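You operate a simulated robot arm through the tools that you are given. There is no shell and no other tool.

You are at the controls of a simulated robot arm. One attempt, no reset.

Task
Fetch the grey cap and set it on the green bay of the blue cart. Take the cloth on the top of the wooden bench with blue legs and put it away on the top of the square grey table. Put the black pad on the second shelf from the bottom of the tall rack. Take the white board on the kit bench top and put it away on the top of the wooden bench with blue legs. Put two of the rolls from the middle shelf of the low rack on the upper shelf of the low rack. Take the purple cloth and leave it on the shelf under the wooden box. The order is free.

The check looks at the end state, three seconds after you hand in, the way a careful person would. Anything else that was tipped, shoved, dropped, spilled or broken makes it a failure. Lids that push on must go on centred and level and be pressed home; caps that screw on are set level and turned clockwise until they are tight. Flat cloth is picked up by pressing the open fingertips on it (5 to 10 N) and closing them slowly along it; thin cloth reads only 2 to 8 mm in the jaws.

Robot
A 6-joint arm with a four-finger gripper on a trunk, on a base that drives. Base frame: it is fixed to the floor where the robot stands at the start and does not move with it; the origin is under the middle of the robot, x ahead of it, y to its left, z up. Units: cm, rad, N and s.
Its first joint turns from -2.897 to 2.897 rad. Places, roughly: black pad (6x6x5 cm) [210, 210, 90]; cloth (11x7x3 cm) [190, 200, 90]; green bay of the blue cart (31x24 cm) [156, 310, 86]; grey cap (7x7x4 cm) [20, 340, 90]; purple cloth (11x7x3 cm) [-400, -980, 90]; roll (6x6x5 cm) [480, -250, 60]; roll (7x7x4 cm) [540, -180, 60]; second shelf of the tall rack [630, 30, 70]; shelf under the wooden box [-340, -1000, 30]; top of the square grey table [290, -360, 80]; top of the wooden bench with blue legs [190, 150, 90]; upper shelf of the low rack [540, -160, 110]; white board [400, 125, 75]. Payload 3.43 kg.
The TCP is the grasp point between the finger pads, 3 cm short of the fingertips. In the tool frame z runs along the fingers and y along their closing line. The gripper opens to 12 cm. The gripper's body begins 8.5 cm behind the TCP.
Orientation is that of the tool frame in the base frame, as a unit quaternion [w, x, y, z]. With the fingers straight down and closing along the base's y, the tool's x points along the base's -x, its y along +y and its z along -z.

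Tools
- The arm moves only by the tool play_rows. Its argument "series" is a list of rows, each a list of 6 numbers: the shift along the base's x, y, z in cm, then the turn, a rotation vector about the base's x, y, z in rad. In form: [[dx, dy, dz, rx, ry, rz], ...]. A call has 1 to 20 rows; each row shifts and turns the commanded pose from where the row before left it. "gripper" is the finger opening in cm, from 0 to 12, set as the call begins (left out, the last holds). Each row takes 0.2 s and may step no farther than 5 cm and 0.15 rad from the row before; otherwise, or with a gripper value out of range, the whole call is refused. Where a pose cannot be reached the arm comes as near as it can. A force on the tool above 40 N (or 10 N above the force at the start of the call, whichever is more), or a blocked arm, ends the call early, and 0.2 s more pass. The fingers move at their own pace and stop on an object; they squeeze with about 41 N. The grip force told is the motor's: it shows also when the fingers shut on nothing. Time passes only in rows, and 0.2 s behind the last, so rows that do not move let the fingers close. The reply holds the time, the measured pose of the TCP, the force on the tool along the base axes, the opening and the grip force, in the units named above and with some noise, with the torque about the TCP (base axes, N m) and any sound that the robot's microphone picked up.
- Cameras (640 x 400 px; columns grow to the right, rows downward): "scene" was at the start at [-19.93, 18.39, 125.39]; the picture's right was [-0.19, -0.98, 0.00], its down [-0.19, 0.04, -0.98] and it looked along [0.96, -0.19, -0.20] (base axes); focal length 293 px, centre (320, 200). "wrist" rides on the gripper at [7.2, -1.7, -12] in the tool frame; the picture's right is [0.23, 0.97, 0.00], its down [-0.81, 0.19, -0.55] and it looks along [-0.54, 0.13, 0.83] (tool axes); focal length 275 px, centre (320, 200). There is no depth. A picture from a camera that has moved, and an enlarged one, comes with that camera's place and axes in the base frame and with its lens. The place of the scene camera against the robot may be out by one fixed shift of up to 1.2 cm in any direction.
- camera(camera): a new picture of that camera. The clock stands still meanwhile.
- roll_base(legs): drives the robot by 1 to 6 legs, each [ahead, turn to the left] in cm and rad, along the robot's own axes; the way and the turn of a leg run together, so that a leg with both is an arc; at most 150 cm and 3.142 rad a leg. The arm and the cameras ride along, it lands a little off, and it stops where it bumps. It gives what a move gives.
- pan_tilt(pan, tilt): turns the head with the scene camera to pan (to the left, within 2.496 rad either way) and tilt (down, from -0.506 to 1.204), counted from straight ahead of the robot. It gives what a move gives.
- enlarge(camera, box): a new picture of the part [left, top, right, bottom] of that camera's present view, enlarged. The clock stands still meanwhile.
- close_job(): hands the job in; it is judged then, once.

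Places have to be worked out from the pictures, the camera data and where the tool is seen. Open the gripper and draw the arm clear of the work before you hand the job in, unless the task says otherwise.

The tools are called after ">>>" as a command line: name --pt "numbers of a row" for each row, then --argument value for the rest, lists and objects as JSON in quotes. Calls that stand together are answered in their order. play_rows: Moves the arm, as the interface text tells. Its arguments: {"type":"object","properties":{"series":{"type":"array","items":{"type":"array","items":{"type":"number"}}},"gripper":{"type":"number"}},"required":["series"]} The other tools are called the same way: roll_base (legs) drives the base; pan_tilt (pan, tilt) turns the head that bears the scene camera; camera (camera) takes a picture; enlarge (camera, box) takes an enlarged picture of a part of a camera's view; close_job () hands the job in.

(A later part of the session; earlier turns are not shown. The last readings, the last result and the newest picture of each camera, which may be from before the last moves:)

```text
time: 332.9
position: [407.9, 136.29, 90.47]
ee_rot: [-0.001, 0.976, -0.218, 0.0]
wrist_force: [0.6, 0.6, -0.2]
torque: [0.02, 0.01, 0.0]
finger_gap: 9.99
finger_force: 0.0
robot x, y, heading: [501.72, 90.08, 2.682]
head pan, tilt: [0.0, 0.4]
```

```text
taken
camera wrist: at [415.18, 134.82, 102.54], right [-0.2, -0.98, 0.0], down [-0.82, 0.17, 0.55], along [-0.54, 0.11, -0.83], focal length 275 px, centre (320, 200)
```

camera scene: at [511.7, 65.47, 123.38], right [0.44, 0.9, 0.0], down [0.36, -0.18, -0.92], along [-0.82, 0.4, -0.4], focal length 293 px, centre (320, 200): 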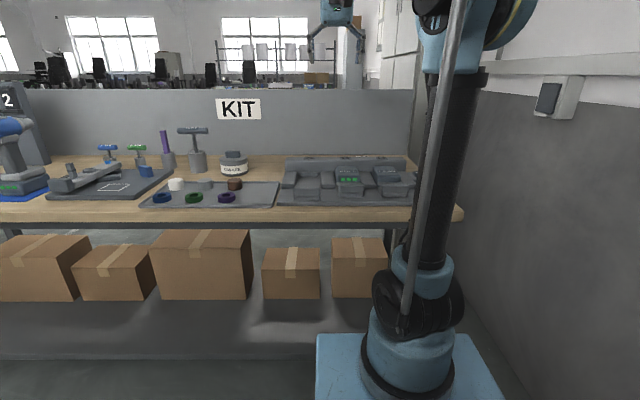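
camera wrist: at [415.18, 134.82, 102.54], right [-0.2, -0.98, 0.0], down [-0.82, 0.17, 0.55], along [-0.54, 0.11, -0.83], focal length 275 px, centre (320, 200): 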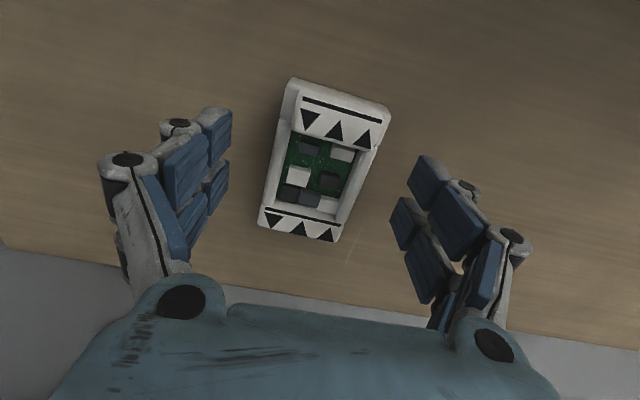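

The tray walls look ~2 cm tall, so I find the bench surface by a gentle touch: lowering in small steps and watching the force.

>>> play_rows --pt "0 0 -0.5 0 0 0" --pt "0 0 -0.5 0 0 0" --pt "0 0 0 0 0 0"

>>> play_rows --pt "0 0 -0.3 0 0 0" --pt "0 0 -0.2 0 0 0" --pt "0 0 0 0 0 0"

>>> play_rows --pt "0 0 -0.2 0 0 0" --pt "0 0 -0.2 0 0 0" --pt "0 0 0 0 0 0"

```text
time: 333.7
position: [407.85, 136.2, 89.43]
ee_rot: [-0.001, 0.976, -0.217, 0.0]
wrist_force: [0.8, 0.7, -0.8]
torque: [0.0, -0.01, -0.02]
finger_gap: 9.99
finger_force: 0.1
robot x, y, heading: [501.88, 90.14, 2.684]
head pan, tilt: [0.0, 0.4]
```

```text
time: 334.5
position: [407.91, 136.22, 88.89]
ee_rot: [-0.002, 0.976, -0.218, 0.0]
wrist_force: [-0.4, 0.9, 0.7]
torque: [-0.01, 0.01, -0.01]
finger_gap: 9.98
finger_force: 0.0
robot x, y, heading: [501.89, 90.39, 2.681]
head pan, tilt: [0.0, 0.4]
```

```text
time: 335.3
position: [407.9, 136.2, 88.44]
ee_rot: [-0.001, 0.976, -0.217, 0.0]
wrist_force: [0.2, 0.5, 1.1]
torque: [0.0, 0.02, -0.02]
finger_gap: 9.99
finger_force: 0.1
robot x, y, heading: [501.96, 90.39, 2.686]
head pan, tilt: [0.0, 0.4]
```

Still free at 88.4; a few more fine steps.

>>> play_rows --pt "0 0 -0.2 0 0 0" --pt "0 0 -0.2 0 0 0" --pt "0 0 0 0 0 0"

>>> play_rows --pt "0 0 -0.2 0 0 0" --pt "0 0 -0.2 0 0 0" --pt "0 0 0 0 0 0"

>>> camera --camera "wrist"

```text
time: 336.1
position: [407.83, 136.19, 88.14]
ee_rot: [-0.001, 0.976, -0.217, 0.001]
wrist_force: [0.3, -0.2, 0.3]
torque: [-0.03, -0.01, -0.03]
finger_gap: 10.0
finger_force: 0.0
robot x, y, heading: [501.65, 90.16, 2.685]
head pan, tilt: [0.0, 0.4]
```

```text
time: 336.9
position: [407.95, 136.26, 87.79]
ee_rot: [-0.001, 0.976, -0.216, 0.0]
wrist_force: [-2.7, -1.2, 19.0]
torque: [-0.38, 0.17, -0.25]
finger_gap: 10.29
finger_force: 11.9
robot x, y, heading: [501.93, 90.22, 2.682]
head pan, tilt: [0.0, 0.4]
```

```text
taken
camera wrist: at [415.21, 134.77, 99.85], right [-0.2, -0.98, 0.0], down [-0.82, 0.17, 0.55], along [-0.54, 0.11, -0.83], focal length 275 px, centre (320, 200)
```

wrist: 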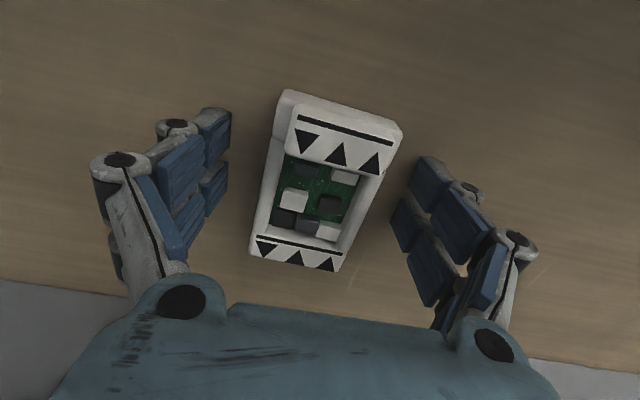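

Bench contact found at TCP 87.9 (surface ≈85). I raise to ≈89.3, which leaves the tips just above the bench when closed, then close gently.

>>> play_rows --pt "0 0 0.8 0 0 0" --pt "0 0 0.75 0 0 0" --pt "0 0 0 0 0 0"

>>> play_rows --pt "0 0 0 0 0 0" --pt "0 0 0 0 0 0" --gripper 7

>>> play_rows --pt "0 0 0 0 0 0" --pt "0 0 0 0 0 0" --pt "0 0 0 0 0 0" --gripper 5

>>> camera --camera "wrist"

```text
time: 337.7
position: [407.84, 136.18, 89.17]
ee_rot: [-0.001, 0.976, -0.217, 0.0]
wrist_force: [-1.0, -1.1, 0.1]
torque: [-0.03, 0.0, -0.01]
finger_gap: 10.0
finger_force: 0.1
robot x, y, heading: [501.77, 90.13, 2.682]
head pan, tilt: [0.0, 0.4]
```

```text
time: 338.3
position: [407.83, 136.16, 89.4]
ee_rot: [-0.001, 0.976, -0.218, 0.001]
wrist_force: [-0.3, 0.3, 0.2]
torque: [0.0, -0.01, 0.0]
finger_gap: 6.98
finger_force: 0.0
robot x, y, heading: [501.8, 90.33, 2.685]
head pan, tilt: [0.0, 0.4]
```

```text
time: 339.1
position: [407.86, 136.2, 89.36]
ee_rot: [0.0, 0.976, -0.218, 0.0]
wrist_force: [-1.3, 1.6, 4.4]
torque: [0.07, -0.23, 0.05]
finger_gap: 5.77
finger_force: 41.4
robot x, y, heading: [501.96, 90.28, 2.684]
head pan, tilt: [0.0, 0.4]
```

```text
taken
camera wrist: at [415.18, 134.79, 101.41], right [-0.2, -0.98, 0.0], down [-0.82, 0.17, 0.55], along [-0.54, 0.11, -0.83], focal length 275 px, centre (320, 200)
```

wrist: 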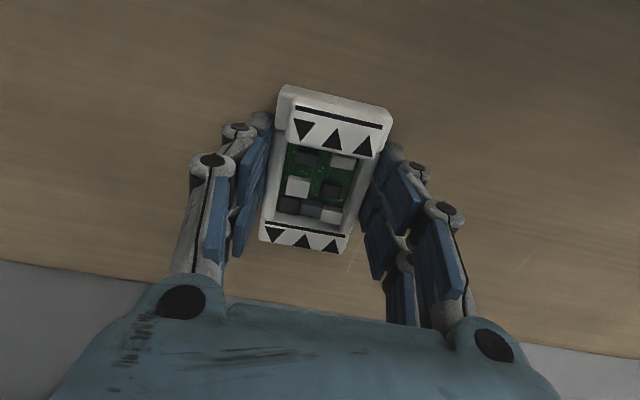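

Gripped at 5.77 cm. I lift smoothly and check, then retract toward the robot.

>>> play_rows --pt "0 0 0.7 0 0 0" --pt "0 0 1.5 0 0 0" --pt "0 0 3 0 0 0" --pt "0 0 4 0 0 0" --pt "0 0 4 0 0 0" --pt "0 0 4 0 0 0" --pt "0 0 4 0 0 0" --pt "0 0 0 0 0 0"

>>> camera --camera "wrist"

>>> play_rows --pt "3.4 -2.6 1.5 0 0 0" --pt "3.4 -2.6 1.5 0 0 0" --pt "3.4 -2.6 1.5 0 0 0" --pt "3.4 -2.6 1.5 0 0 0" --pt "3.4 -2.6 1.5 0 0 0" --pt "3.4 -2.6 1.5 0 0 0" --pt "3 -2.3 1 0 0 0" --pt "0 0 0 0 0 0"

>>> camera --camera "wrist"

```text
time: 340.9
position: [407.96, 136.31, 110.55]
ee_rot: [-0.001, 0.976, -0.217, 0.0]
wrist_force: [0.5, -0.5, -1.5]
torque: [0.0, -0.05, 0.0]
finger_gap: 5.74
finger_force: 40.7
robot x, y, heading: [501.51, 90.24, 2.684]
head pan, tilt: [0.0, 0.4]
```

```text
taken
camera wrist: at [415.22, 134.8, 122.63], right [-0.2, -0.98, 0.0], down [-0.82, 0.17, 0.55], along [-0.54, 0.11, -0.83], focal length 275 px, centre (320, 200)
```

wrist: 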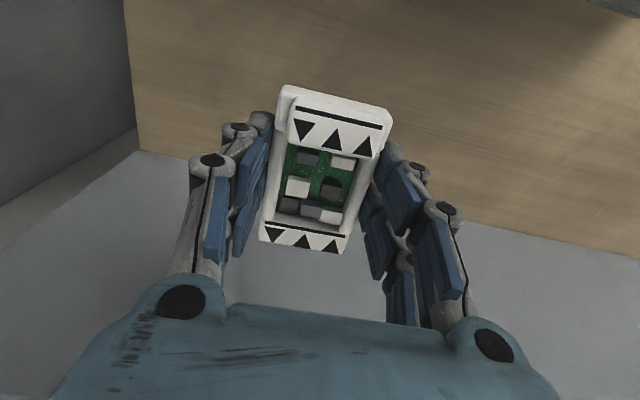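

```text
time: 342.7
position: [431.33, 118.24, 120.57]
ee_rot: [0.0, 0.976, -0.217, 0.001]
wrist_force: [0.2, 0.2, -0.9]
torque: [0.0, 0.0, 0.02]
finger_gap: 5.78
finger_force: 41.2
robot x, y, heading: [501.64, 90.31, 2.688]
head pan, tilt: [0.0, 0.4]
```

```text
taken
camera wrist: at [438.55, 116.89, 132.63], right [-0.2, -0.98, 0.0], down [-0.82, 0.17, 0.55], along [-0.54, 0.11, -0.83], focal length 275 px, centre (320, 200)
```

wrist: 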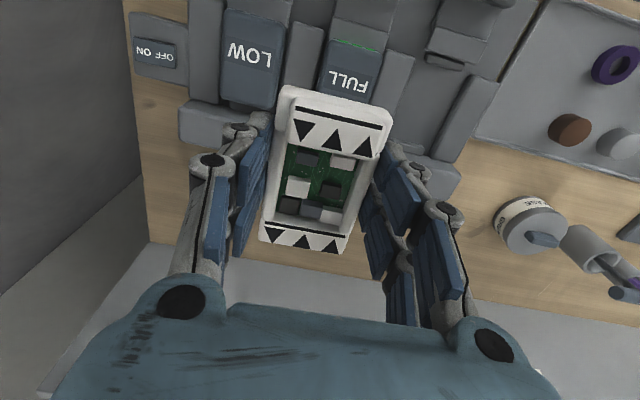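

The board is held level. I back off, turn, and drive the long way round (corridor end, then along the open floor) to the aisle in front of the blue-legged bench.

>>> roll_base --legs '[[-12, 0], [0, 1.589], [128, 0], [128, 0], [0, -1.571]]'

>>> pan_tilt --pan 0.0 --tilt 0.3

>>> camera --camera "scene"

```text
time: 364.8
position: [333.0, -118.18, 120.5]
ee_rot: [-0.001, 0.977, -0.211, -0.001]
wrist_force: [-0.2, 1.1, -0.3]
torque: [-0.03, -0.03, -0.02]
finger_gap: 5.77
finger_force: 41.2
robot x, y, heading: [403.12, -146.22, 2.698]
head pan, tilt: [0.0, 0.4]
```

```text
time: 365.5
position: [334.24, -118.79, 121.46]
ee_rot: [-0.002, 0.978, -0.21, -0.006]
wrist_force: [-0.7, -0.2, -2.1]
torque: [-0.02, -0.05, 0.01]
finger_gap: 5.76
finger_force: 40.9
robot x, y, heading: [403.14, -146.32, 2.699]
head pan, tilt: [0.0, 0.3]
```

```text
taken
camera scene: at [413.45, -171.08, 124.3], right [0.43, 0.9, 0.0], down [0.28, -0.13, -0.95], along [-0.86, 0.41, -0.31], focal length 293 px, centre (320, 200)
```

scene: 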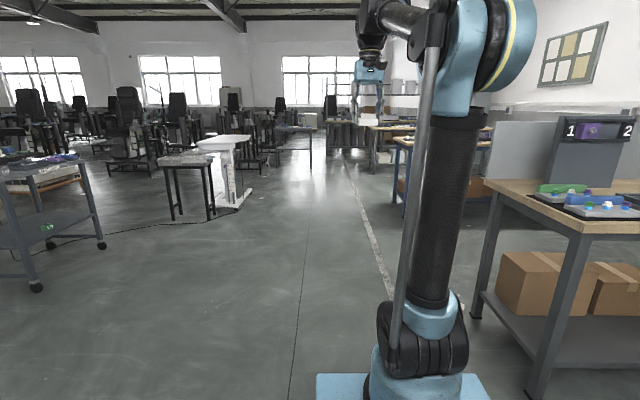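

Path ahead is clear. I drive 4.3 m to the aisle mouth and turn into it.

>>> roll_base --legs '[[108, 0], [108, 0], [108, 0], [108, 0], [0, -1.571]]'

>>> pan_tilt --pan -0.5 --tilt 0.3

>>> camera --camera "scene"

```text
time: 391.1
position: [39.18, 107.12, 121.34]
ee_rot: [0.006, -0.55, 0.835, 0.003]
wrist_force: [-1.4, -0.1, -1.2]
torque: [0.0, 0.0, 0.01]
finger_gap: 5.75
finger_force: 40.7
robot x, y, heading: [11.01, 38.19, 1.144]
head pan, tilt: [0.0, 0.3]
```

```text
time: 392.1
position: [38.34, 105.83, 122.29]
ee_rot: [0.011, -0.55, 0.835, 0.006]
wrist_force: [-0.4, -0.3, -0.7]
torque: [-0.01, 0.01, 0.03]
finger_gap: 5.75
finger_force: 40.8
robot x, y, heading: [11.1, 38.14, 1.142]
head pan, tilt: [-0.499, 0.3]
```

```text
taken
camera scene: at [-10.56, 26.3, 124.32], right [0.6, -0.8, 0.01], down [-0.24, -0.19, -0.95], along [0.76, 0.57, -0.31], focal length 293 px, centre (320, 200)
```

scene: 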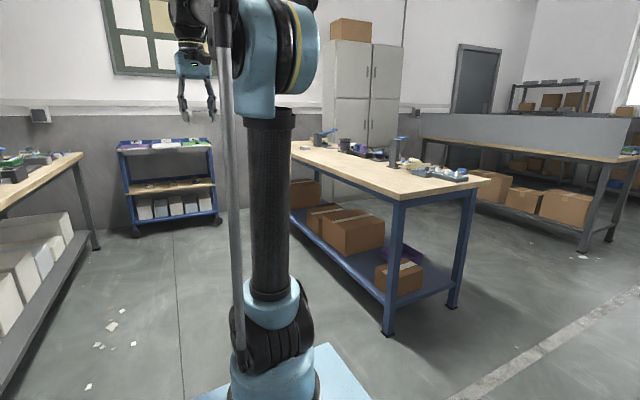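

I drive up the aisle and turn to face the blue-legged bench near the cloth.

>>> roll_base --legs '[[103, 0], [103, 0], [0, -1.584]]'

>>> pan_tilt --pan 0.2 --tilt 0.45

>>> camera --camera "scene"

>>> camera --camera "wrist"

```text
time: 406.8
position: [163.91, 197.45, 122.21]
ee_rot: [0.013, 0.205, 0.979, -0.002]
wrist_force: [0.3, 0.0, -1.0]
torque: [0.04, 0.01, 0.0]
finger_gap: 5.74
finger_force: 41.7
robot x, y, heading: [96.82, 226.0, -0.436]
head pan, tilt: [-0.499, 0.3]
```

```text
time: 407.9
position: [162.55, 198.1, 123.11]
ee_rot: [0.018, 0.206, 0.978, -0.005]
wrist_force: [-0.1, -0.3, -1.6]
torque: [-0.02, 0.02, -0.01]
finger_gap: 5.78
finger_force: 40.9
robot x, y, heading: [97.01, 226.18, -0.437]
head pan, tilt: [0.201, 0.45]
```

```text
taken
camera scene: at [87.68, 255.06, 122.91], right [-0.23, -0.97, 0.0], down [-0.43, 0.11, -0.89], along [0.87, -0.21, -0.45], focal length 293 px, centre (320, 200)
```

scene: 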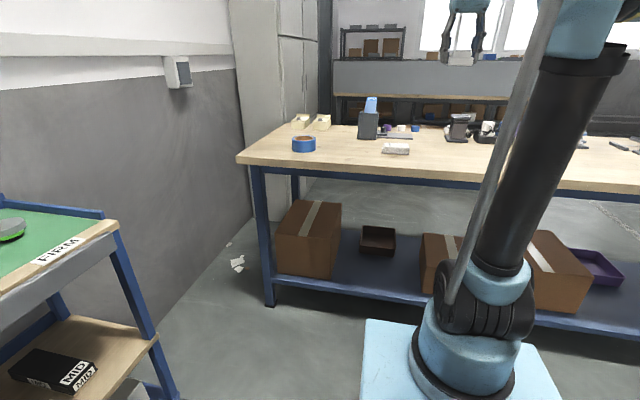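

```text
taken
camera wrist: at [155.0, 199.77, 134.97], right [0.18, 0.98, -0.01], down [0.8, -0.14, 0.58], along [0.57, -0.11, -0.81], focal length 275 px, centre (320, 200)
```

wrist: 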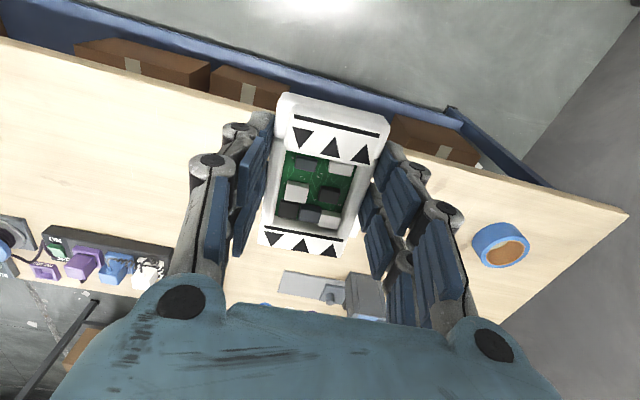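

Free wood is at about (175,169.5) (33 cm from the cloth). I carry the board there, straightening the tilt, and lower to z≈97.

>>> play_rows --pt "1.79 -4.09 -2 0.0043 0.0083 0" --pt "1.79 -4.09 -2 0.0043 0.0083 0" --pt "1.79 -4.09 -2 0.0043 0.0083 0" --pt "1.79 -4.09 -2 0.0043 0.0082 0" --pt "1.79 -4.09 -2 0 0 0" --pt "1.79 -4.09 -2 0 0 0" --pt "1.79 -4.05 -2 0 0 0" --pt "0 0 -4 0 0 0" --pt "0 0 -4 0 0 0" --pt "0 0 -3 0 0 0" --pt "0 0 0 0 0 0"

>>> camera --camera "wrist"

>>> pan_tilt --pan -0.2 --tilt 0.45

>>> camera --camera "scene"

```text
time: 410.3
position: [174.96, 169.5, 98.05]
ee_rot: [0.0, 0.205, 0.979, 0.0]
wrist_force: [-1.2, -0.3, -0.8]
torque: [-0.03, 0.02, 0.01]
finger_gap: 5.77
finger_force: 41.8
robot x, y, heading: [97.01, 226.4, -0.432]
head pan, tilt: [0.201, 0.45]
```

```text
taken
camera wrist: at [167.87, 170.96, 110.19], right [0.18, 0.98, 0.0], down [0.82, -0.15, 0.55], along [0.54, -0.1, -0.83], focal length 275 px, centre (320, 200)
```

wrist: 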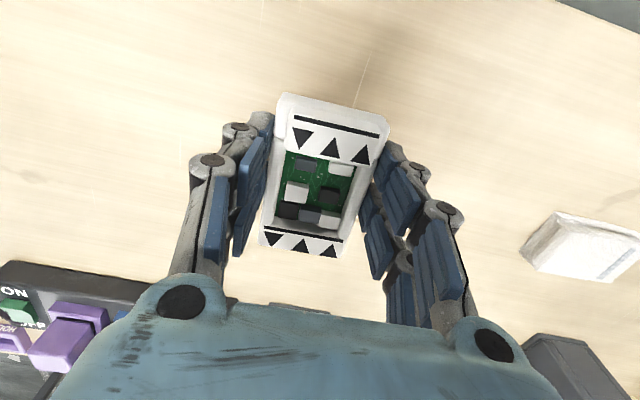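

```text
time: 411.1
position: [175.0, 169.56, 98.14]
ee_rot: [0.0, 0.205, 0.979, 0.0]
wrist_force: [0.1, -0.1, -1.7]
torque: [-0.01, 0.0, 0.03]
finger_gap: 5.75
finger_force: 40.6
robot x, y, heading: [97.08, 226.09, -0.438]
head pan, tilt: [-0.201, 0.45]
```

```text
taken
camera scene: at [86.16, 251.75, 122.92], right [-0.59, -0.8, 0.0], down [-0.36, 0.26, -0.89], along [0.72, -0.53, -0.45], focal length 293 px, centre (320, 200)
```

scene: 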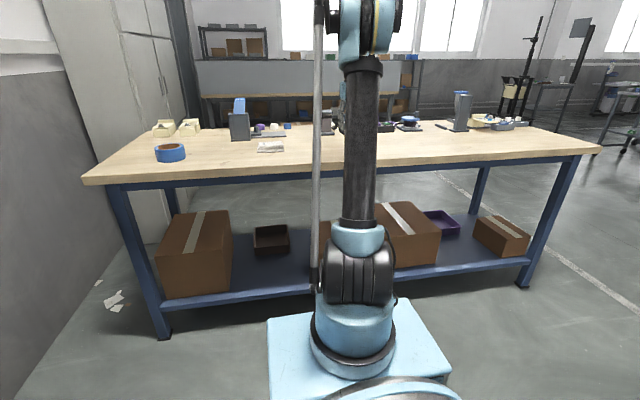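

Free bench below. I lower 5.5 cm, then in fine steps to contact (expected ≈91).

>>> play_rows --pt "0 0 -2.5 0 0 0" --pt "0 0 -2 0 0 0" --pt "0 0 -1 0 0 0" --pt "0 0 0 0 0 0"

>>> play_rows --pt "0 0 -0.4 0 0 0" --pt "0 0 -0.4 0 0 0" --pt "0 0 0 0 0 0"

>>> play_rows --pt "0 0 -0.2 0 0 0" --pt "0 0 -0.2 0 0 0" --pt "0 0 0 0 0 0"

>>> play_rows --pt "0 0 -0.2 0 0 0" --pt "0 0 0 0 0 0"

```text
time: 412.1
position: [174.98, 169.53, 92.56]
ee_rot: [0.0, 0.206, 0.979, 0.0]
wrist_force: [-0.9, 0.5, -1.9]
torque: [-0.06, 0.02, -0.02]
finger_gap: 5.75
finger_force: 41.4
robot x, y, heading: [96.95, 226.66, -0.439]
head pan, tilt: [-0.201, 0.45]
```

```text
time: 412.9
position: [175.02, 169.59, 91.85]
ee_rot: [0.0, 0.205, 0.979, 0.0]
wrist_force: [-0.3, -0.3, -1.5]
torque: [-0.03, -0.03, 0.03]
finger_gap: 5.76
finger_force: 41.2
robot x, y, heading: [97.51, 226.16, -0.434]
head pan, tilt: [-0.201, 0.45]
```

```text
time: 413.7
position: [174.98, 169.57, 91.41]
ee_rot: [0.0, 0.205, 0.979, 0.0]
wrist_force: [-0.3, 0.1, -1.4]
torque: [0.0, 0.0, 0.02]
finger_gap: 5.76
finger_force: 41.0
robot x, y, heading: [97.08, 226.33, -0.436]
head pan, tilt: [-0.201, 0.45]
```

```text
time: 414.3
position: [175.0, 169.57, 91.13]
ee_rot: [0.001, 0.205, 0.979, 0.0]
wrist_force: [0.9, -0.8, -1.4]
torque: [0.02, -0.03, 0.04]
finger_gap: 5.75
finger_force: 40.4
robot x, y, heading: [97.16, 226.35, -0.437]
head pan, tilt: [-0.201, 0.45]
```

Not yet touching (weight still −1.4 N); continue in 0.2 cm steps.

>>> play_rows --pt "0 0 -0.2 0 0 0" --pt "0 0 0 0 0 0"

>>> play_rows --pt "0 0 -0.2 0 0 0" --pt "0 0 0 0 0 0"

>>> play_rows --pt "0 0 -0.2 0 0 0" --pt "0 0 0 0 0 0"

```text
time: 414.9
position: [174.91, 169.52, 91.02]
ee_rot: [0.0, 0.205, 0.979, -0.001]
wrist_force: [0.6, -1.2, -1.7]
torque: [-0.01, 0.01, 0.03]
finger_gap: 5.77
finger_force: 40.7
robot x, y, heading: [97.22, 226.51, -0.437]
head pan, tilt: [-0.201, 0.45]
```

```text
time: 415.5
position: [175.01, 169.46, 90.81]
ee_rot: [0.0, 0.205, 0.979, 0.0]
wrist_force: [-0.7, -0.4, -1.6]
torque: [0.02, 0.01, 0.02]
finger_gap: 5.75
finger_force: 41.3
robot x, y, heading: [96.91, 226.29, -0.438]
head pan, tilt: [-0.201, 0.45]
```

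```text
time: 416.1
position: [175.05, 169.51, 90.72]
ee_rot: [0.0, 0.206, 0.979, 0.0]
wrist_force: [0.6, 0.4, -1.8]
torque: [0.0, 0.03, 0.01]
finger_gap: 5.78
finger_force: 40.8
robot x, y, heading: [96.94, 226.7, -0.436]
head pan, tilt: [-0.201, 0.45]
```

>>> play_rows --pt "0 0 -0.2 0 0 0" --pt "0 0 0 0 0 0"

>>> play_rows --pt "0 0 -0.2 0 0 0" --pt "0 0 0 0 0 0"

>>> play_rows --pt "0 0 -0.2 0 0 0" --pt "0 0 0 0 0 0"

>>> camera --camera "wrist"

```text
time: 416.7
position: [174.98, 169.65, 90.39]
ee_rot: [0.0, 0.206, 0.979, 0.0]
wrist_force: [-0.2, 0.0, -1.2]
torque: [-0.02, 0.03, 0.01]
finger_gap: 5.76
finger_force: 41.2
robot x, y, heading: [97.2, 226.33, -0.436]
head pan, tilt: [-0.201, 0.45]
```

```text
time: 417.3
position: [175.05, 169.63, 90.26]
ee_rot: [0.0, 0.205, 0.979, 0.0]
wrist_force: [0.0, 0.4, -1.7]
torque: [0.01, -0.03, -0.02]
finger_gap: 5.77
finger_force: 41.2
robot x, y, heading: [97.01, 226.5, -0.44]
head pan, tilt: [-0.201, 0.45]
```

```text
time: 417.9
position: [174.85, 169.54, 90.13]
ee_rot: [0.0, 0.206, 0.979, -0.001]
wrist_force: [-0.6, 0.2, -1.4]
torque: [0.03, -0.03, 0.0]
finger_gap: 5.75
finger_force: 41.0
robot x, y, heading: [97.0, 226.25, -0.442]
head pan, tilt: [-0.201, 0.45]
```

```text
taken
camera wrist: at [167.88, 171.0, 102.12], right [0.18, 0.98, 0.0], down [0.82, -0.15, 0.55], along [0.54, -0.1, -0.83], focal length 275 px, centre (320, 200)
```

wrist: 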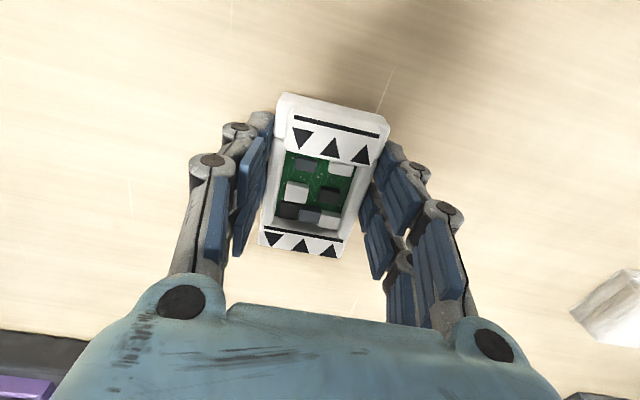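

Still hanging free; this bench is likely at z≈85 too, so contact near 89.3. I keep stepping.

>>> play_rows --pt "0 0 -0.2 0 0 0" --pt "0 0 -0.2 0 0 0" --pt "0 0 0 0 0 0"

>>> play_rows --pt "0 0 -0.2 0 0 0" --pt "0 0 0 0 0 0"

>>> play_rows --pt "0 0 -0.2 0 0 0" --pt "0 0 0 0 0 0"

>>> play_rows --pt "0 0 -0.2 0 0 0" --pt "0 0 0 0 0 0"

```text
time: 418.7
position: [174.93, 169.59, 89.56]
ee_rot: [0.0, 0.206, 0.979, 0.001]
wrist_force: [0.3, -0.3, -1.2]
torque: [-0.02, -0.01, -0.01]
finger_gap: 5.75
finger_force: 41.3
robot x, y, heading: [97.15, 226.03, -0.44]
head pan, tilt: [-0.201, 0.45]
```

```text
time: 419.3
position: [175.02, 169.6, 89.32]
ee_rot: [0.0, 0.205, 0.979, -0.001]
wrist_force: [0.2, 0.1, -1.6]
torque: [-0.01, 0.03, 0.01]
finger_gap: 5.78
finger_force: 41.0
robot x, y, heading: [97.3, 226.68, -0.436]
head pan, tilt: [-0.201, 0.45]
```

```text
time: 419.9
position: [174.97, 169.6, 89.32]
ee_rot: [0.0, 0.206, 0.979, 0.0]
wrist_force: [5.7, -5.3, 17.8]
torque: [-0.64, -0.2, 0.06]
finger_gap: 5.76
finger_force: 40.9
robot x, y, heading: [97.11, 226.42, -0.44]
head pan, tilt: [-0.201, 0.45]
```

```text
time: 420.5
position: [174.97, 169.59, 89.13]
ee_rot: [0.0, 0.205, 0.979, 0.0]
wrist_force: [7.0, -2.9, 32.4]
torque: [-0.07, -0.05, 0.03]
finger_gap: 5.77
finger_force: 41.0
robot x, y, heading: [96.76, 226.56, -0.44]
head pan, tilt: [-0.201, 0.45]
```

Contact at 89.3 (bench z≈85). I relieve the push and release.

>>> play_rows --pt "0 0 0.3 0 0 0" --pt "0 0 0 0 0 0"

>>> play_rows --pt "0 0 0 0 0 0" --pt "0 0 0 0 0 0" --pt "0 0 0 0 0 0" --gripper 8.5

>>> play_rows --pt "0 0 2 0 0 0" --pt "0 0 4 0 0 0" --pt "0 0 4 0 0 0" --pt "0 0 4 0 0 0" --pt "0 0 4 0 0 0" --pt "0 0 0 0 0 0"

>>> camera --camera "wrist"

```text
time: 421.1
position: [174.94, 169.48, 89.38]
ee_rot: [0.0, 0.205, 0.979, 0.0]
wrist_force: [-1.0, 0.5, -1.3]
torque: [-0.01, -0.01, -0.03]
finger_gap: 5.79
finger_force: 41.1
robot x, y, heading: [96.89, 226.64, -0.437]
head pan, tilt: [-0.201, 0.45]
```

```text
time: 421.9
position: [175.15, 169.58, 89.28]
ee_rot: [0.0, 0.205, 0.979, 0.001]
wrist_force: [-0.6, -0.3, -0.5]
torque: [0.01, 0.02, -0.02]
finger_gap: 8.5
finger_force: 0.1
robot x, y, heading: [97.06, 226.31, -0.437]
head pan, tilt: [-0.201, 0.45]
```

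```text
time: 423.3
position: [174.91, 169.47, 107.23]
ee_rot: [-0.001, 0.206, 0.979, 0.0]
wrist_force: [0.6, 0.2, -0.4]
torque: [0.04, -0.03, 0.04]
finger_gap: 8.49
finger_force: 0.1
robot x, y, heading: [96.99, 226.54, -0.433]
head pan, tilt: [-0.201, 0.45]
```

```text
taken
camera wrist: at [167.81, 170.97, 119.42], right [0.18, 0.98, 0.0], down [0.82, -0.15, 0.55], along [0.54, -0.1, -0.83], focal length 275 px, centre (320, 200)
```

wrist: 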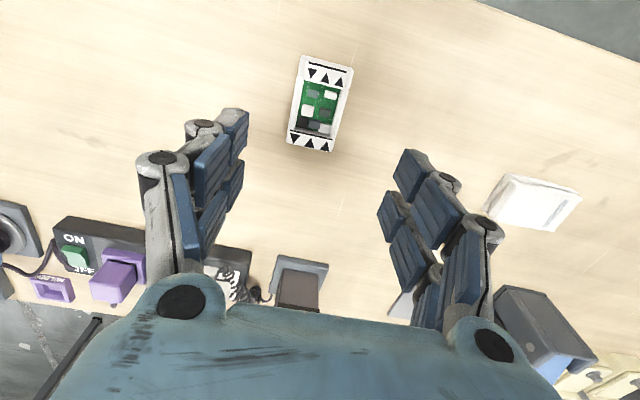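

The white board is on the blue-legged bench. Next the folded cloth: I move over it at ≈(194.3,197.3).

>>> play_rows --pt "2.43 3.48 0.3 0 0 0" --pt "2.43 3.48 0.3 0 0 0" --pt "2.43 3.48 0.3 0 0 0" --pt "2.43 3.48 0.3 0 0 0" --pt "2.43 3.48 0.3 0 0 0" --pt "2.43 3.48 0.3 0 0 0" --pt "2.43 3.48 0 0 0 0" --pt "2.4 3.44 0 0 0 0" --pt "0 0 0 0 0 0" --gripper 12

>>> camera --camera "wrist"

>>> enlarge --camera "wrist" --box '[240, 30, 400, 130]'

>>> pan_tilt --pan 0.25 --tilt 0.45

>>> enlarge --camera "scene" --box '[320, 80, 480, 180]'

```text
time: 425.3
position: [194.3, 197.42, 109.22]
ee_rot: [0.0, 0.206, 0.979, 0.0]
wrist_force: [0.4, -0.2, 0.2]
torque: [0.02, 0.0, 0.02]
finger_gap: 11.99
finger_force: 0.1
robot x, y, heading: [96.82, 226.08, -0.435]
head pan, tilt: [-0.201, 0.45]
```

```text
taken
camera wrist: at [187.27, 198.83, 121.3], right [0.18, 0.98, 0.0], down [0.82, -0.15, 0.55], along [0.54, -0.1, -0.83], focal length 275 px, centre (320, 200)
```

wrist: 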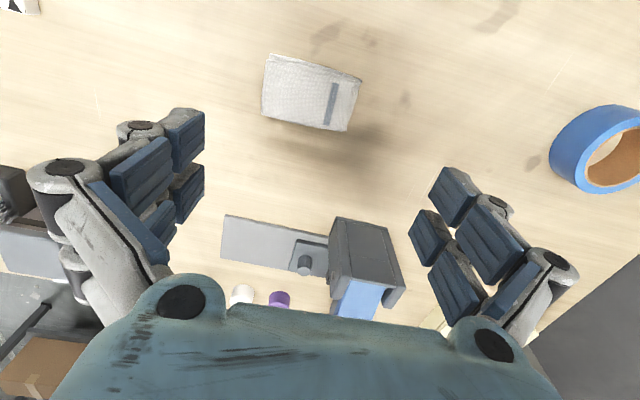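

```text
4.00 times, centred on (320, 80) of wrist
camera zoom: at [187.27, 198.83, 121.3], right [0.18, 0.98, 0.0], down [0.82, -0.15, 0.55], along [0.54, -0.1, -0.83], focal length 1101 px, centre (320, 680)
```

zoom: 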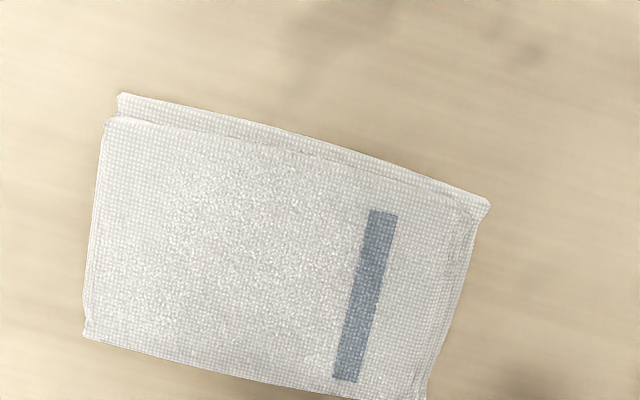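

```text
time: 426.2
position: [194.38, 197.32, 109.16]
ee_rot: [0.0, 0.205, 0.979, 0.0]
wrist_force: [0.0, -0.2, -0.3]
torque: [-0.04, 0.0, -0.01]
finger_gap: 12.02
finger_force: 0.1
robot x, y, heading: [97.29, 226.37, -0.44]
head pan, tilt: [0.25, 0.45]
```

```text
4.00 times, centred on (400, 130) of scene
camera zoom: at [87.79, 255.5, 122.92], right [-0.19, -0.98, 0.0], down [-0.44, 0.09, -0.89], along [0.88, -0.16, -0.45], focal length 1170 px, centre (0, 480)
```

zoom: 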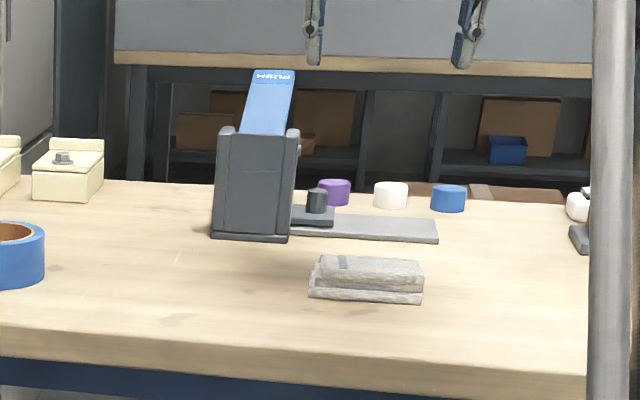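

The cloth is a folded stack ≈11×7×3 cm at (194.6,196.4), its 7 cm side running away from me. I turn the tool 90° so the fingers close across the 7 cm side.

>>> play_rows --pt "0 0 0 0 0 0.1403" --pt "0 0 0 0 0 0.1403" --pt "0 0 0 0 0 0.1403" --pt "0 0 0 0 0 0.1403" --pt "0 0 0 0 0 0.1403" --pt "0 0 0 0 0 0.1403" --pt "0 0 0 0 0 0.1403" --pt "0 0 0 0 0 0.1403" --pt "0 0 0 0 0 0.1403" --pt "0 0 0 0 0 0.1403" --pt "0 0 0 0 0 0.14" --pt "0 0 0 0 0 0" --gripper 10

>>> camera --camera "wrist"

```text
time: 428.8
position: [194.37, 197.4, 109.07]
ee_rot: [0.0, -0.535, 0.845, 0.001]
wrist_force: [-0.7, -0.1, -0.1]
torque: [0.0, 0.0, 0.01]
finger_gap: 9.99
finger_force: 0.0
robot x, y, heading: [96.89, 226.22, -0.435]
head pan, tilt: [0.25, 0.45]
```

```text
taken
camera wrist: at [193.04, 190.27, 121.21], right [-0.98, 0.21, 0.0], down [0.17, 0.81, 0.55], along [0.11, 0.54, -0.83], focal length 275 px, centre (320, 200)
```

wrist: 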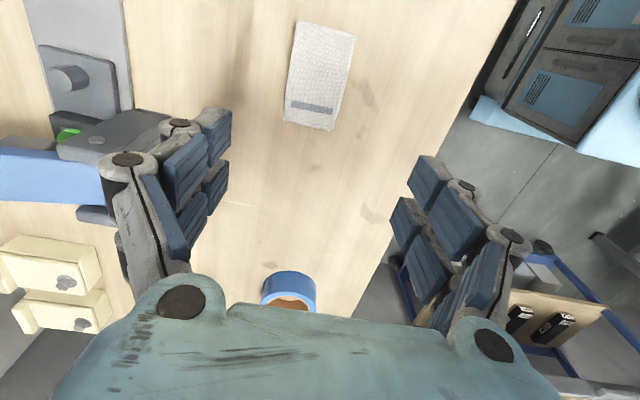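

The tool is turned; the cloth centre is ≈(194.2,195.9). I centre and descend to z≈96.

>>> play_rows --pt "0 -0.7 -4 0 0 0" --pt "-0.1 -0.7 -4.5 0 0 0" --pt "0 0 -4.5 0 0 0" --pt "0 0 0 0 0 0"

>>> camera --camera "wrist"

>>> enlarge --camera "scene" --box '[340, 80, 480, 180]'

```text
time: 429.8
position: [194.15, 195.96, 96.19]
ee_rot: [0.001, -0.535, 0.845, 0.0]
wrist_force: [0.2, -0.1, -0.6]
torque: [0.01, 0.0, -0.01]
finger_gap: 10.0
finger_force: 0.1
robot x, y, heading: [97.11, 226.57, -0.435]
head pan, tilt: [0.25, 0.45]
```

```text
taken
camera wrist: at [192.81, 188.83, 108.16], right [-0.98, 0.21, 0.0], down [0.17, 0.81, 0.55], along [0.11, 0.54, -0.83], focal length 275 px, centre (320, 200)
```

wrist: 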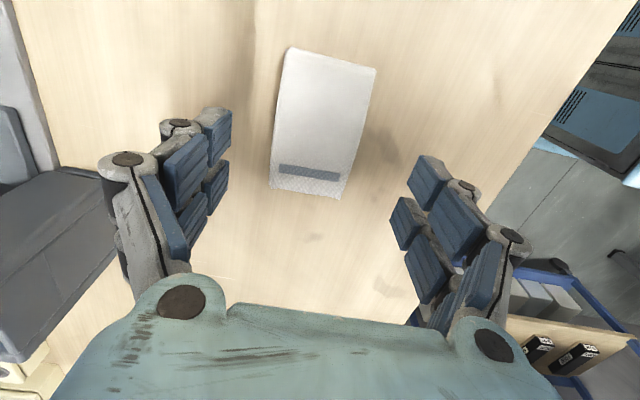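

```text
4.00 times, centred on (410, 130) of scene
camera zoom: at [87.79, 255.51, 122.92], right [-0.18, -0.98, 0.0], down [-0.44, 0.09, -0.89], along [0.88, -0.16, -0.45], focal length 1170 px, centre (-40, 480)
```

zoom: 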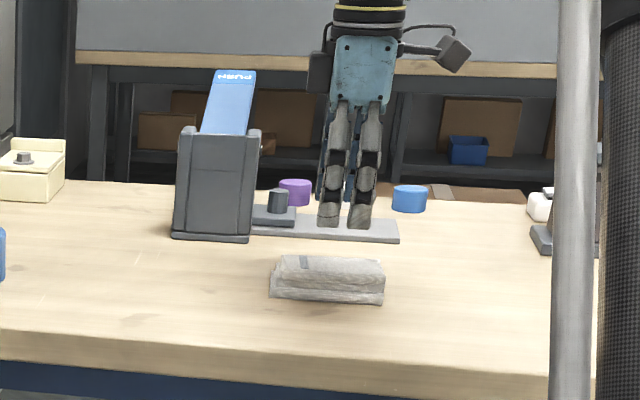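

Centred. I go down to TCP ≈89.2 (tips just above the bench) and close slowly on the cloth.

>>> play_rows --pt "0 -0.2 -3 0 0 0" --pt "0 -0.1 -2.5 0 0 0" --pt "0 0 -1 0 0 0" --pt "0 0 -0.5 0 0 0" --pt "0 0 0 0 0 0"

>>> play_rows --pt "0 0 0 0 0 0" --pt "0 0 0 0 0 0" --gripper 8

>>> play_rows --pt "0 0 0 0 0 0" --pt "0 0 0 0 0 0" --gripper 6

>>> camera --camera "wrist"

```text
time: 431.0
position: [194.3, 195.65, 89.18]
ee_rot: [0.0, -0.534, 0.845, 0.001]
wrist_force: [-1.1, 0.0, 0.4]
torque: [0.01, -0.05, -0.02]
finger_gap: 9.95
finger_force: 0.0
robot x, y, heading: [97.11, 226.53, -0.435]
head pan, tilt: [0.25, 0.45]
```

```text
time: 431.6
position: [194.23, 195.69, 89.21]
ee_rot: [-0.001, -0.535, 0.845, 0.001]
wrist_force: [-0.2, -0.2, 0.1]
torque: [-0.01, 0.02, 0.01]
finger_gap: 8.0
finger_force: 0.1
robot x, y, heading: [97.02, 226.46, -0.436]
head pan, tilt: [0.25, 0.45]
```

```text
time: 432.2
position: [194.39, 195.6, 89.09]
ee_rot: [0.0, -0.535, 0.845, 0.001]
wrist_force: [0.5, 0.2, 5.2]
torque: [0.2, -0.05, 0.06]
finger_gap: 6.71
finger_force: 40.4
robot x, y, heading: [97.03, 226.33, -0.435]
head pan, tilt: [0.25, 0.45]
```

```text
taken
camera wrist: at [192.86, 188.58, 101.22], right [-0.98, 0.21, 0.0], down [0.17, 0.81, 0.55], along [0.11, 0.54, -0.83], focal length 275 px, centre (320, 200)
```

wrist: 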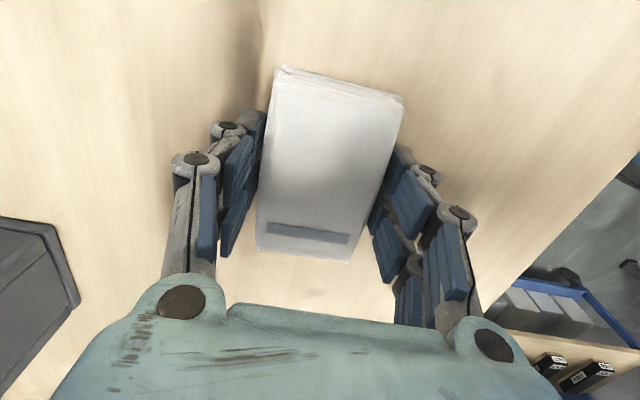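

It grips at 6.71 cm with full force. I lift gently and check.

>>> play_rows --pt "0 0 0.7 0 0 0" --pt "0 0 1.5 0 0 0" --pt "0 0 3 0 0 0" --pt "0 0 0 0 0 0"

>>> camera --camera "wrist"

>>> enlarge --camera "scene" --box '[340, 80, 480, 180]'

```text
time: 433.2
position: [194.34, 195.6, 94.38]
ee_rot: [0.0, -0.534, 0.845, 0.001]
wrist_force: [-0.7, 0.5, 1.3]
torque: [-0.01, 0.0, -0.02]
finger_gap: 6.69
finger_force: 41.0
robot x, y, heading: [96.81, 226.31, -0.434]
head pan, tilt: [0.25, 0.45]
```

```text
taken
camera wrist: at [192.93, 188.53, 106.4], right [-0.98, 0.21, 0.0], down [0.17, 0.81, 0.55], along [0.11, 0.54, -0.83], focal length 275 px, centre (320, 200)
```

wrist: 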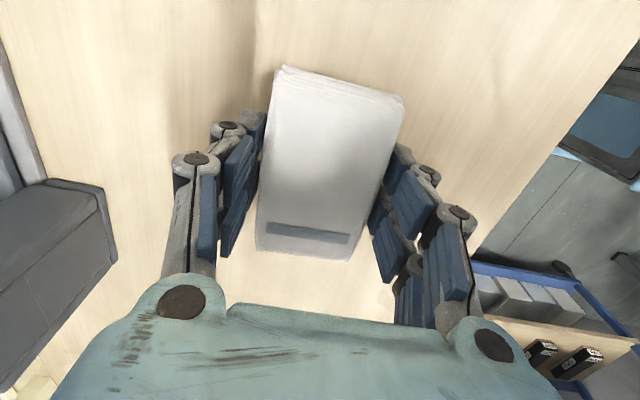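

```text
4.00 times, centred on (410, 130) of scene
camera zoom: at [87.79, 255.51, 122.92], right [-0.18, -0.98, 0.0], down [-0.44, 0.09, -0.89], along [0.88, -0.16, -0.45], focal length 1170 px, centre (-40, 480)
```

zoom: 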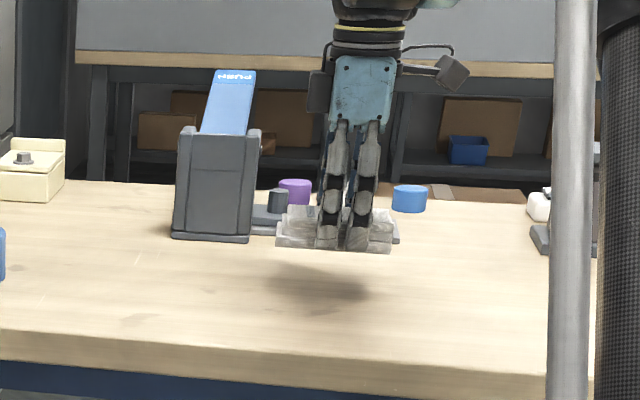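

The whole folded stack lifts cleanly. I raise it, tuck it in front of the robot, and drive out of the aisle toward the grey-table area.

>>> play_rows --pt "0 0 4 0 0 0" --pt "0 0 4.5 0 0 0" --pt "0 0 4.5 0 0 0" --pt "0 0 4 0 0 0" --pt "-4 1.4 1.5 0 0 0" --pt "-4 1.4 1.5 0 0 0" --pt "-4 1.4 1.5 0 0 0" --pt "-4 1.4 1.5 0 0 0" --pt "-4 1.4 1 0 0 0" --pt "-3 1 0 0 0 0" --pt "0 0 0 0 0 0"

>>> roll_base --legs '[[0, -1.575], [103, 0], [103, 0], [0, 1.571]]'

>>> camera --camera "wrist"

```text
time: 435.6
position: [171.22, 203.54, 118.29]
ee_rot: [0.0, -0.535, 0.845, 0.0]
wrist_force: [0.9, 0.3, -0.1]
torque: [0.01, 0.0, 0.01]
finger_gap: 6.73
finger_force: 41.1
robot x, y, heading: [96.93, 226.35, -0.432]
head pan, tilt: [0.25, 0.45]
```

```text
time: 454.6
position: [86.61, 15.86, 118.25]
ee_rot: [0.0, -0.535, 0.845, 0.0]
wrist_force: [0.2, -0.1, 0.0]
torque: [-0.01, 0.03, -0.01]
finger_gap: 6.71
finger_force: 41.0
robot x, y, heading: [11.92, 37.27, -0.433]
head pan, tilt: [0.25, 0.45]
```

```text
taken
camera wrist: at [85.21, 8.75, 130.4], right [-0.98, 0.21, 0.0], down [0.17, 0.81, 0.55], along [0.11, 0.54, -0.83], focal length 275 px, centre (320, 200)
```

wrist: 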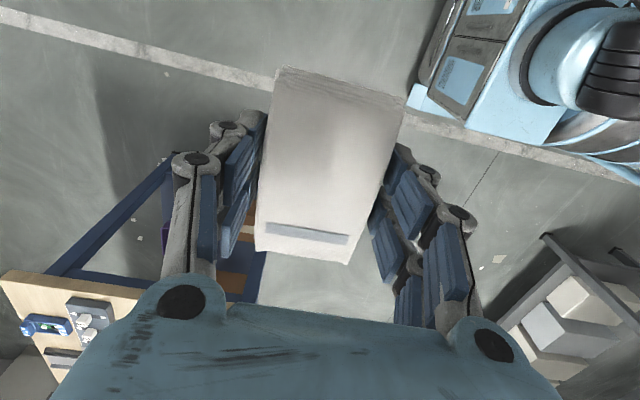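

Cloth still held. I drive ~3.3 m along and look toward the grey tables.

>>> roll_base --legs '[[111, 0], [111, 0], [111, 0]]'

>>> pan_tilt --pan -1.3 --tilt 0.25

>>> camera --camera "scene"

>>> enlarge --camera "scene" --box '[160, 60, 400, 260]'

```text
time: 471.1
position: [387.88, -122.52, 119.21]
ee_rot: [0.004, -0.535, 0.845, -0.004]
wrist_force: [-0.6, -0.2, -0.8]
torque: [-0.02, 0.01, 0.0]
finger_gap: 6.7
finger_force: 41.2
robot x, y, heading: [314.65, -101.78, -0.437]
head pan, tilt: [0.25, 0.45]
```

```text
time: 472.7
position: [386.56, -121.9, 120.09]
ee_rot: [0.006, -0.535, 0.845, -0.009]
wrist_force: [0.0, -0.1, -0.9]
torque: [-0.01, 0.05, 0.03]
finger_gap: 6.72
finger_force: 41.3
robot x, y, heading: [314.45, -101.22, -0.435]
head pan, tilt: [-1.3, 0.25]
```

```text
taken
camera scene: at [294.56, -79.92, 124.86], right [-0.99, 0.16, 0.01], down [0.03, 0.25, -0.97], along [-0.16, -0.95, -0.25], focal length 293 px, centre (320, 200)
```

scene: 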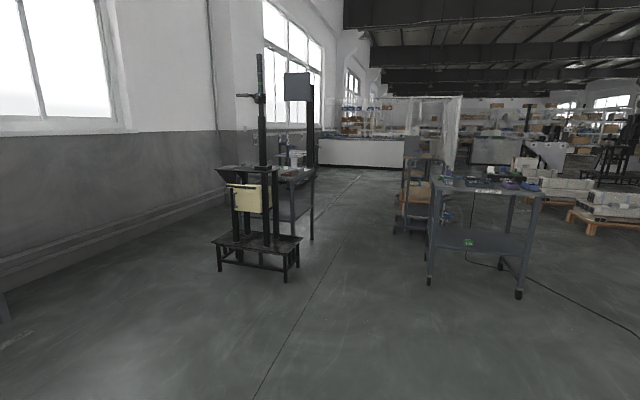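

```text
2.00 times, centred on (280, 160) of scene
camera zoom: at [294.56, -79.92, 124.86], right [-0.99, 0.16, 0.01], down [0.03, 0.25, -0.97], along [-0.16, -0.95, -0.25], focal length 585 px, centre (400, 280)
```

zoom: 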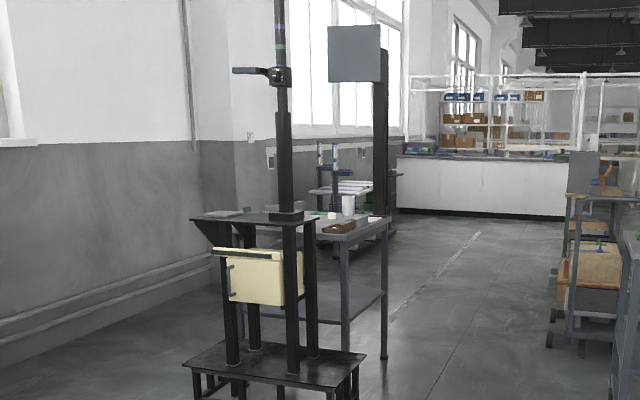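

The square grey table stands behind the black stand; its free side faces the gap (n≈330) between it and the wheeled cart. I turn into that gap, drive part-way and look.

>>> roll_base --legs '[[0, -1.575], [100, 0], [100, 0]]'

>>> pan_tilt --pan 0.9 --tilt 0.35

>>> camera --camera "scene"

>>> pan_tilt --pan 0.1 --tilt 0.3

>>> camera --camera "scene"

>>> pan_tilt --pan -0.9 --tilt 0.4

>>> camera --camera "scene"

```text
time: 487.2
position: [208.74, -356.29, 120.26]
ee_rot: [-0.003, 0.222, 0.975, -0.012]
wrist_force: [-0.3, 0.2, -0.5]
torque: [-0.01, -0.01, 0.02]
finger_gap: 6.68
finger_force: 41.0
robot x, y, heading: [229.59, -284.41, -2.01]
head pan, tilt: [-1.3, 0.25]
```

```text
time: 489.3
position: [209.34, -354.98, 120.84]
ee_rot: [-0.003, 0.221, 0.975, -0.016]
wrist_force: [-0.7, -0.2, -0.4]
torque: [0.02, 0.03, 0.0]
finger_gap: 6.7
finger_force: 40.8
robot x, y, heading: [229.65, -283.85, -2.011]
head pan, tilt: [0.901, 0.351]
```

```text
taken
camera scene: at [263.62, -272.92, 123.88], right [-0.9, -0.44, -0.01], down [-0.15, 0.32, -0.94], along [0.42, -0.84, -0.35], focal length 293 px, centre (320, 200)
```

scene: 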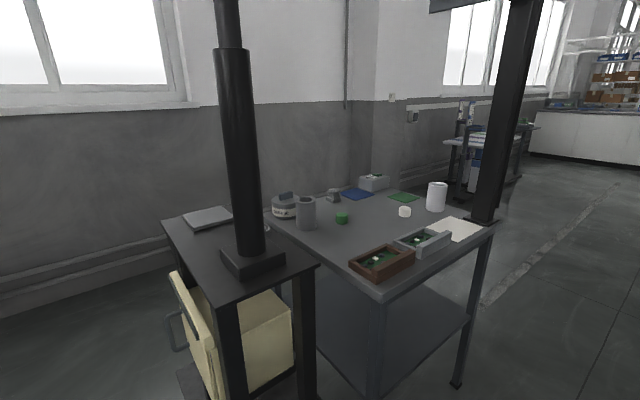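

```text
time: 490.4
position: [209.31, -354.87, 121.03]
ee_rot: [-0.003, 0.221, 0.975, -0.016]
wrist_force: [0.2, -0.5, -0.6]
torque: [-0.01, 0.0, -0.02]
finger_gap: 6.68
finger_force: 41.0
robot x, y, heading: [229.56, -284.41, -2.015]
head pan, tilt: [0.099, 0.3]
```

```text
taken
camera scene: at [256.37, -273.38, 124.3], right [-0.94, 0.33, 0.0], down [0.1, 0.29, -0.95], along [-0.32, -0.9, -0.31], focal length 293 px, centre (320, 200)
```

scene: 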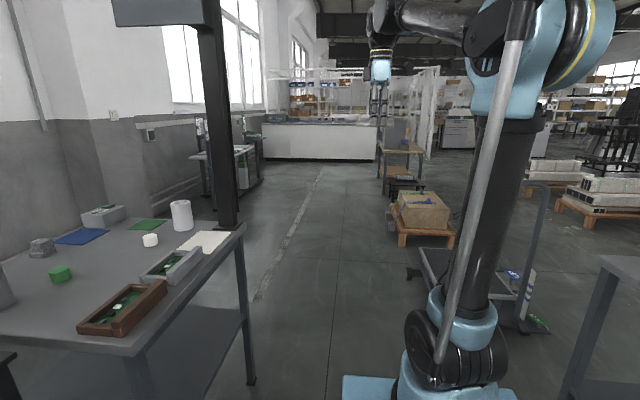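

```text
time: 491.7
position: [209.38, -354.97, 120.97]
ee_rot: [-0.003, 0.221, 0.975, -0.017]
wrist_force: [0.2, -0.9, 0.0]
torque: [-0.03, 0.0, 0.0]
finger_gap: 6.73
finger_force: 40.8
robot x, y, heading: [229.45, -284.14, -2.012]
head pan, tilt: [-0.901, 0.4]
```

```text
taken
camera scene: at [250.47, -266.68, 123.42], right [-0.23, 0.97, 0.01], down [0.38, 0.1, -0.92], along [-0.89, -0.21, -0.4], focal length 293 px, centre (320, 200)
```

scene: 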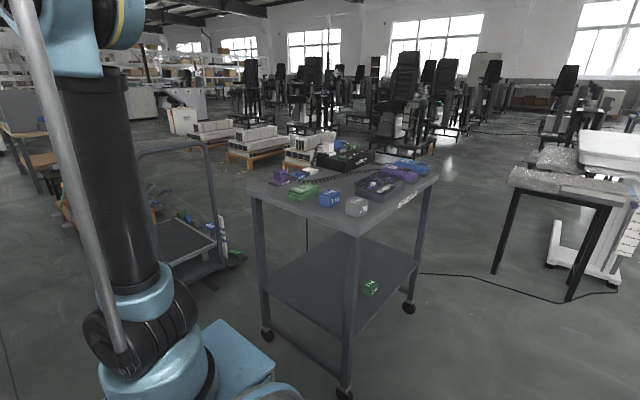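

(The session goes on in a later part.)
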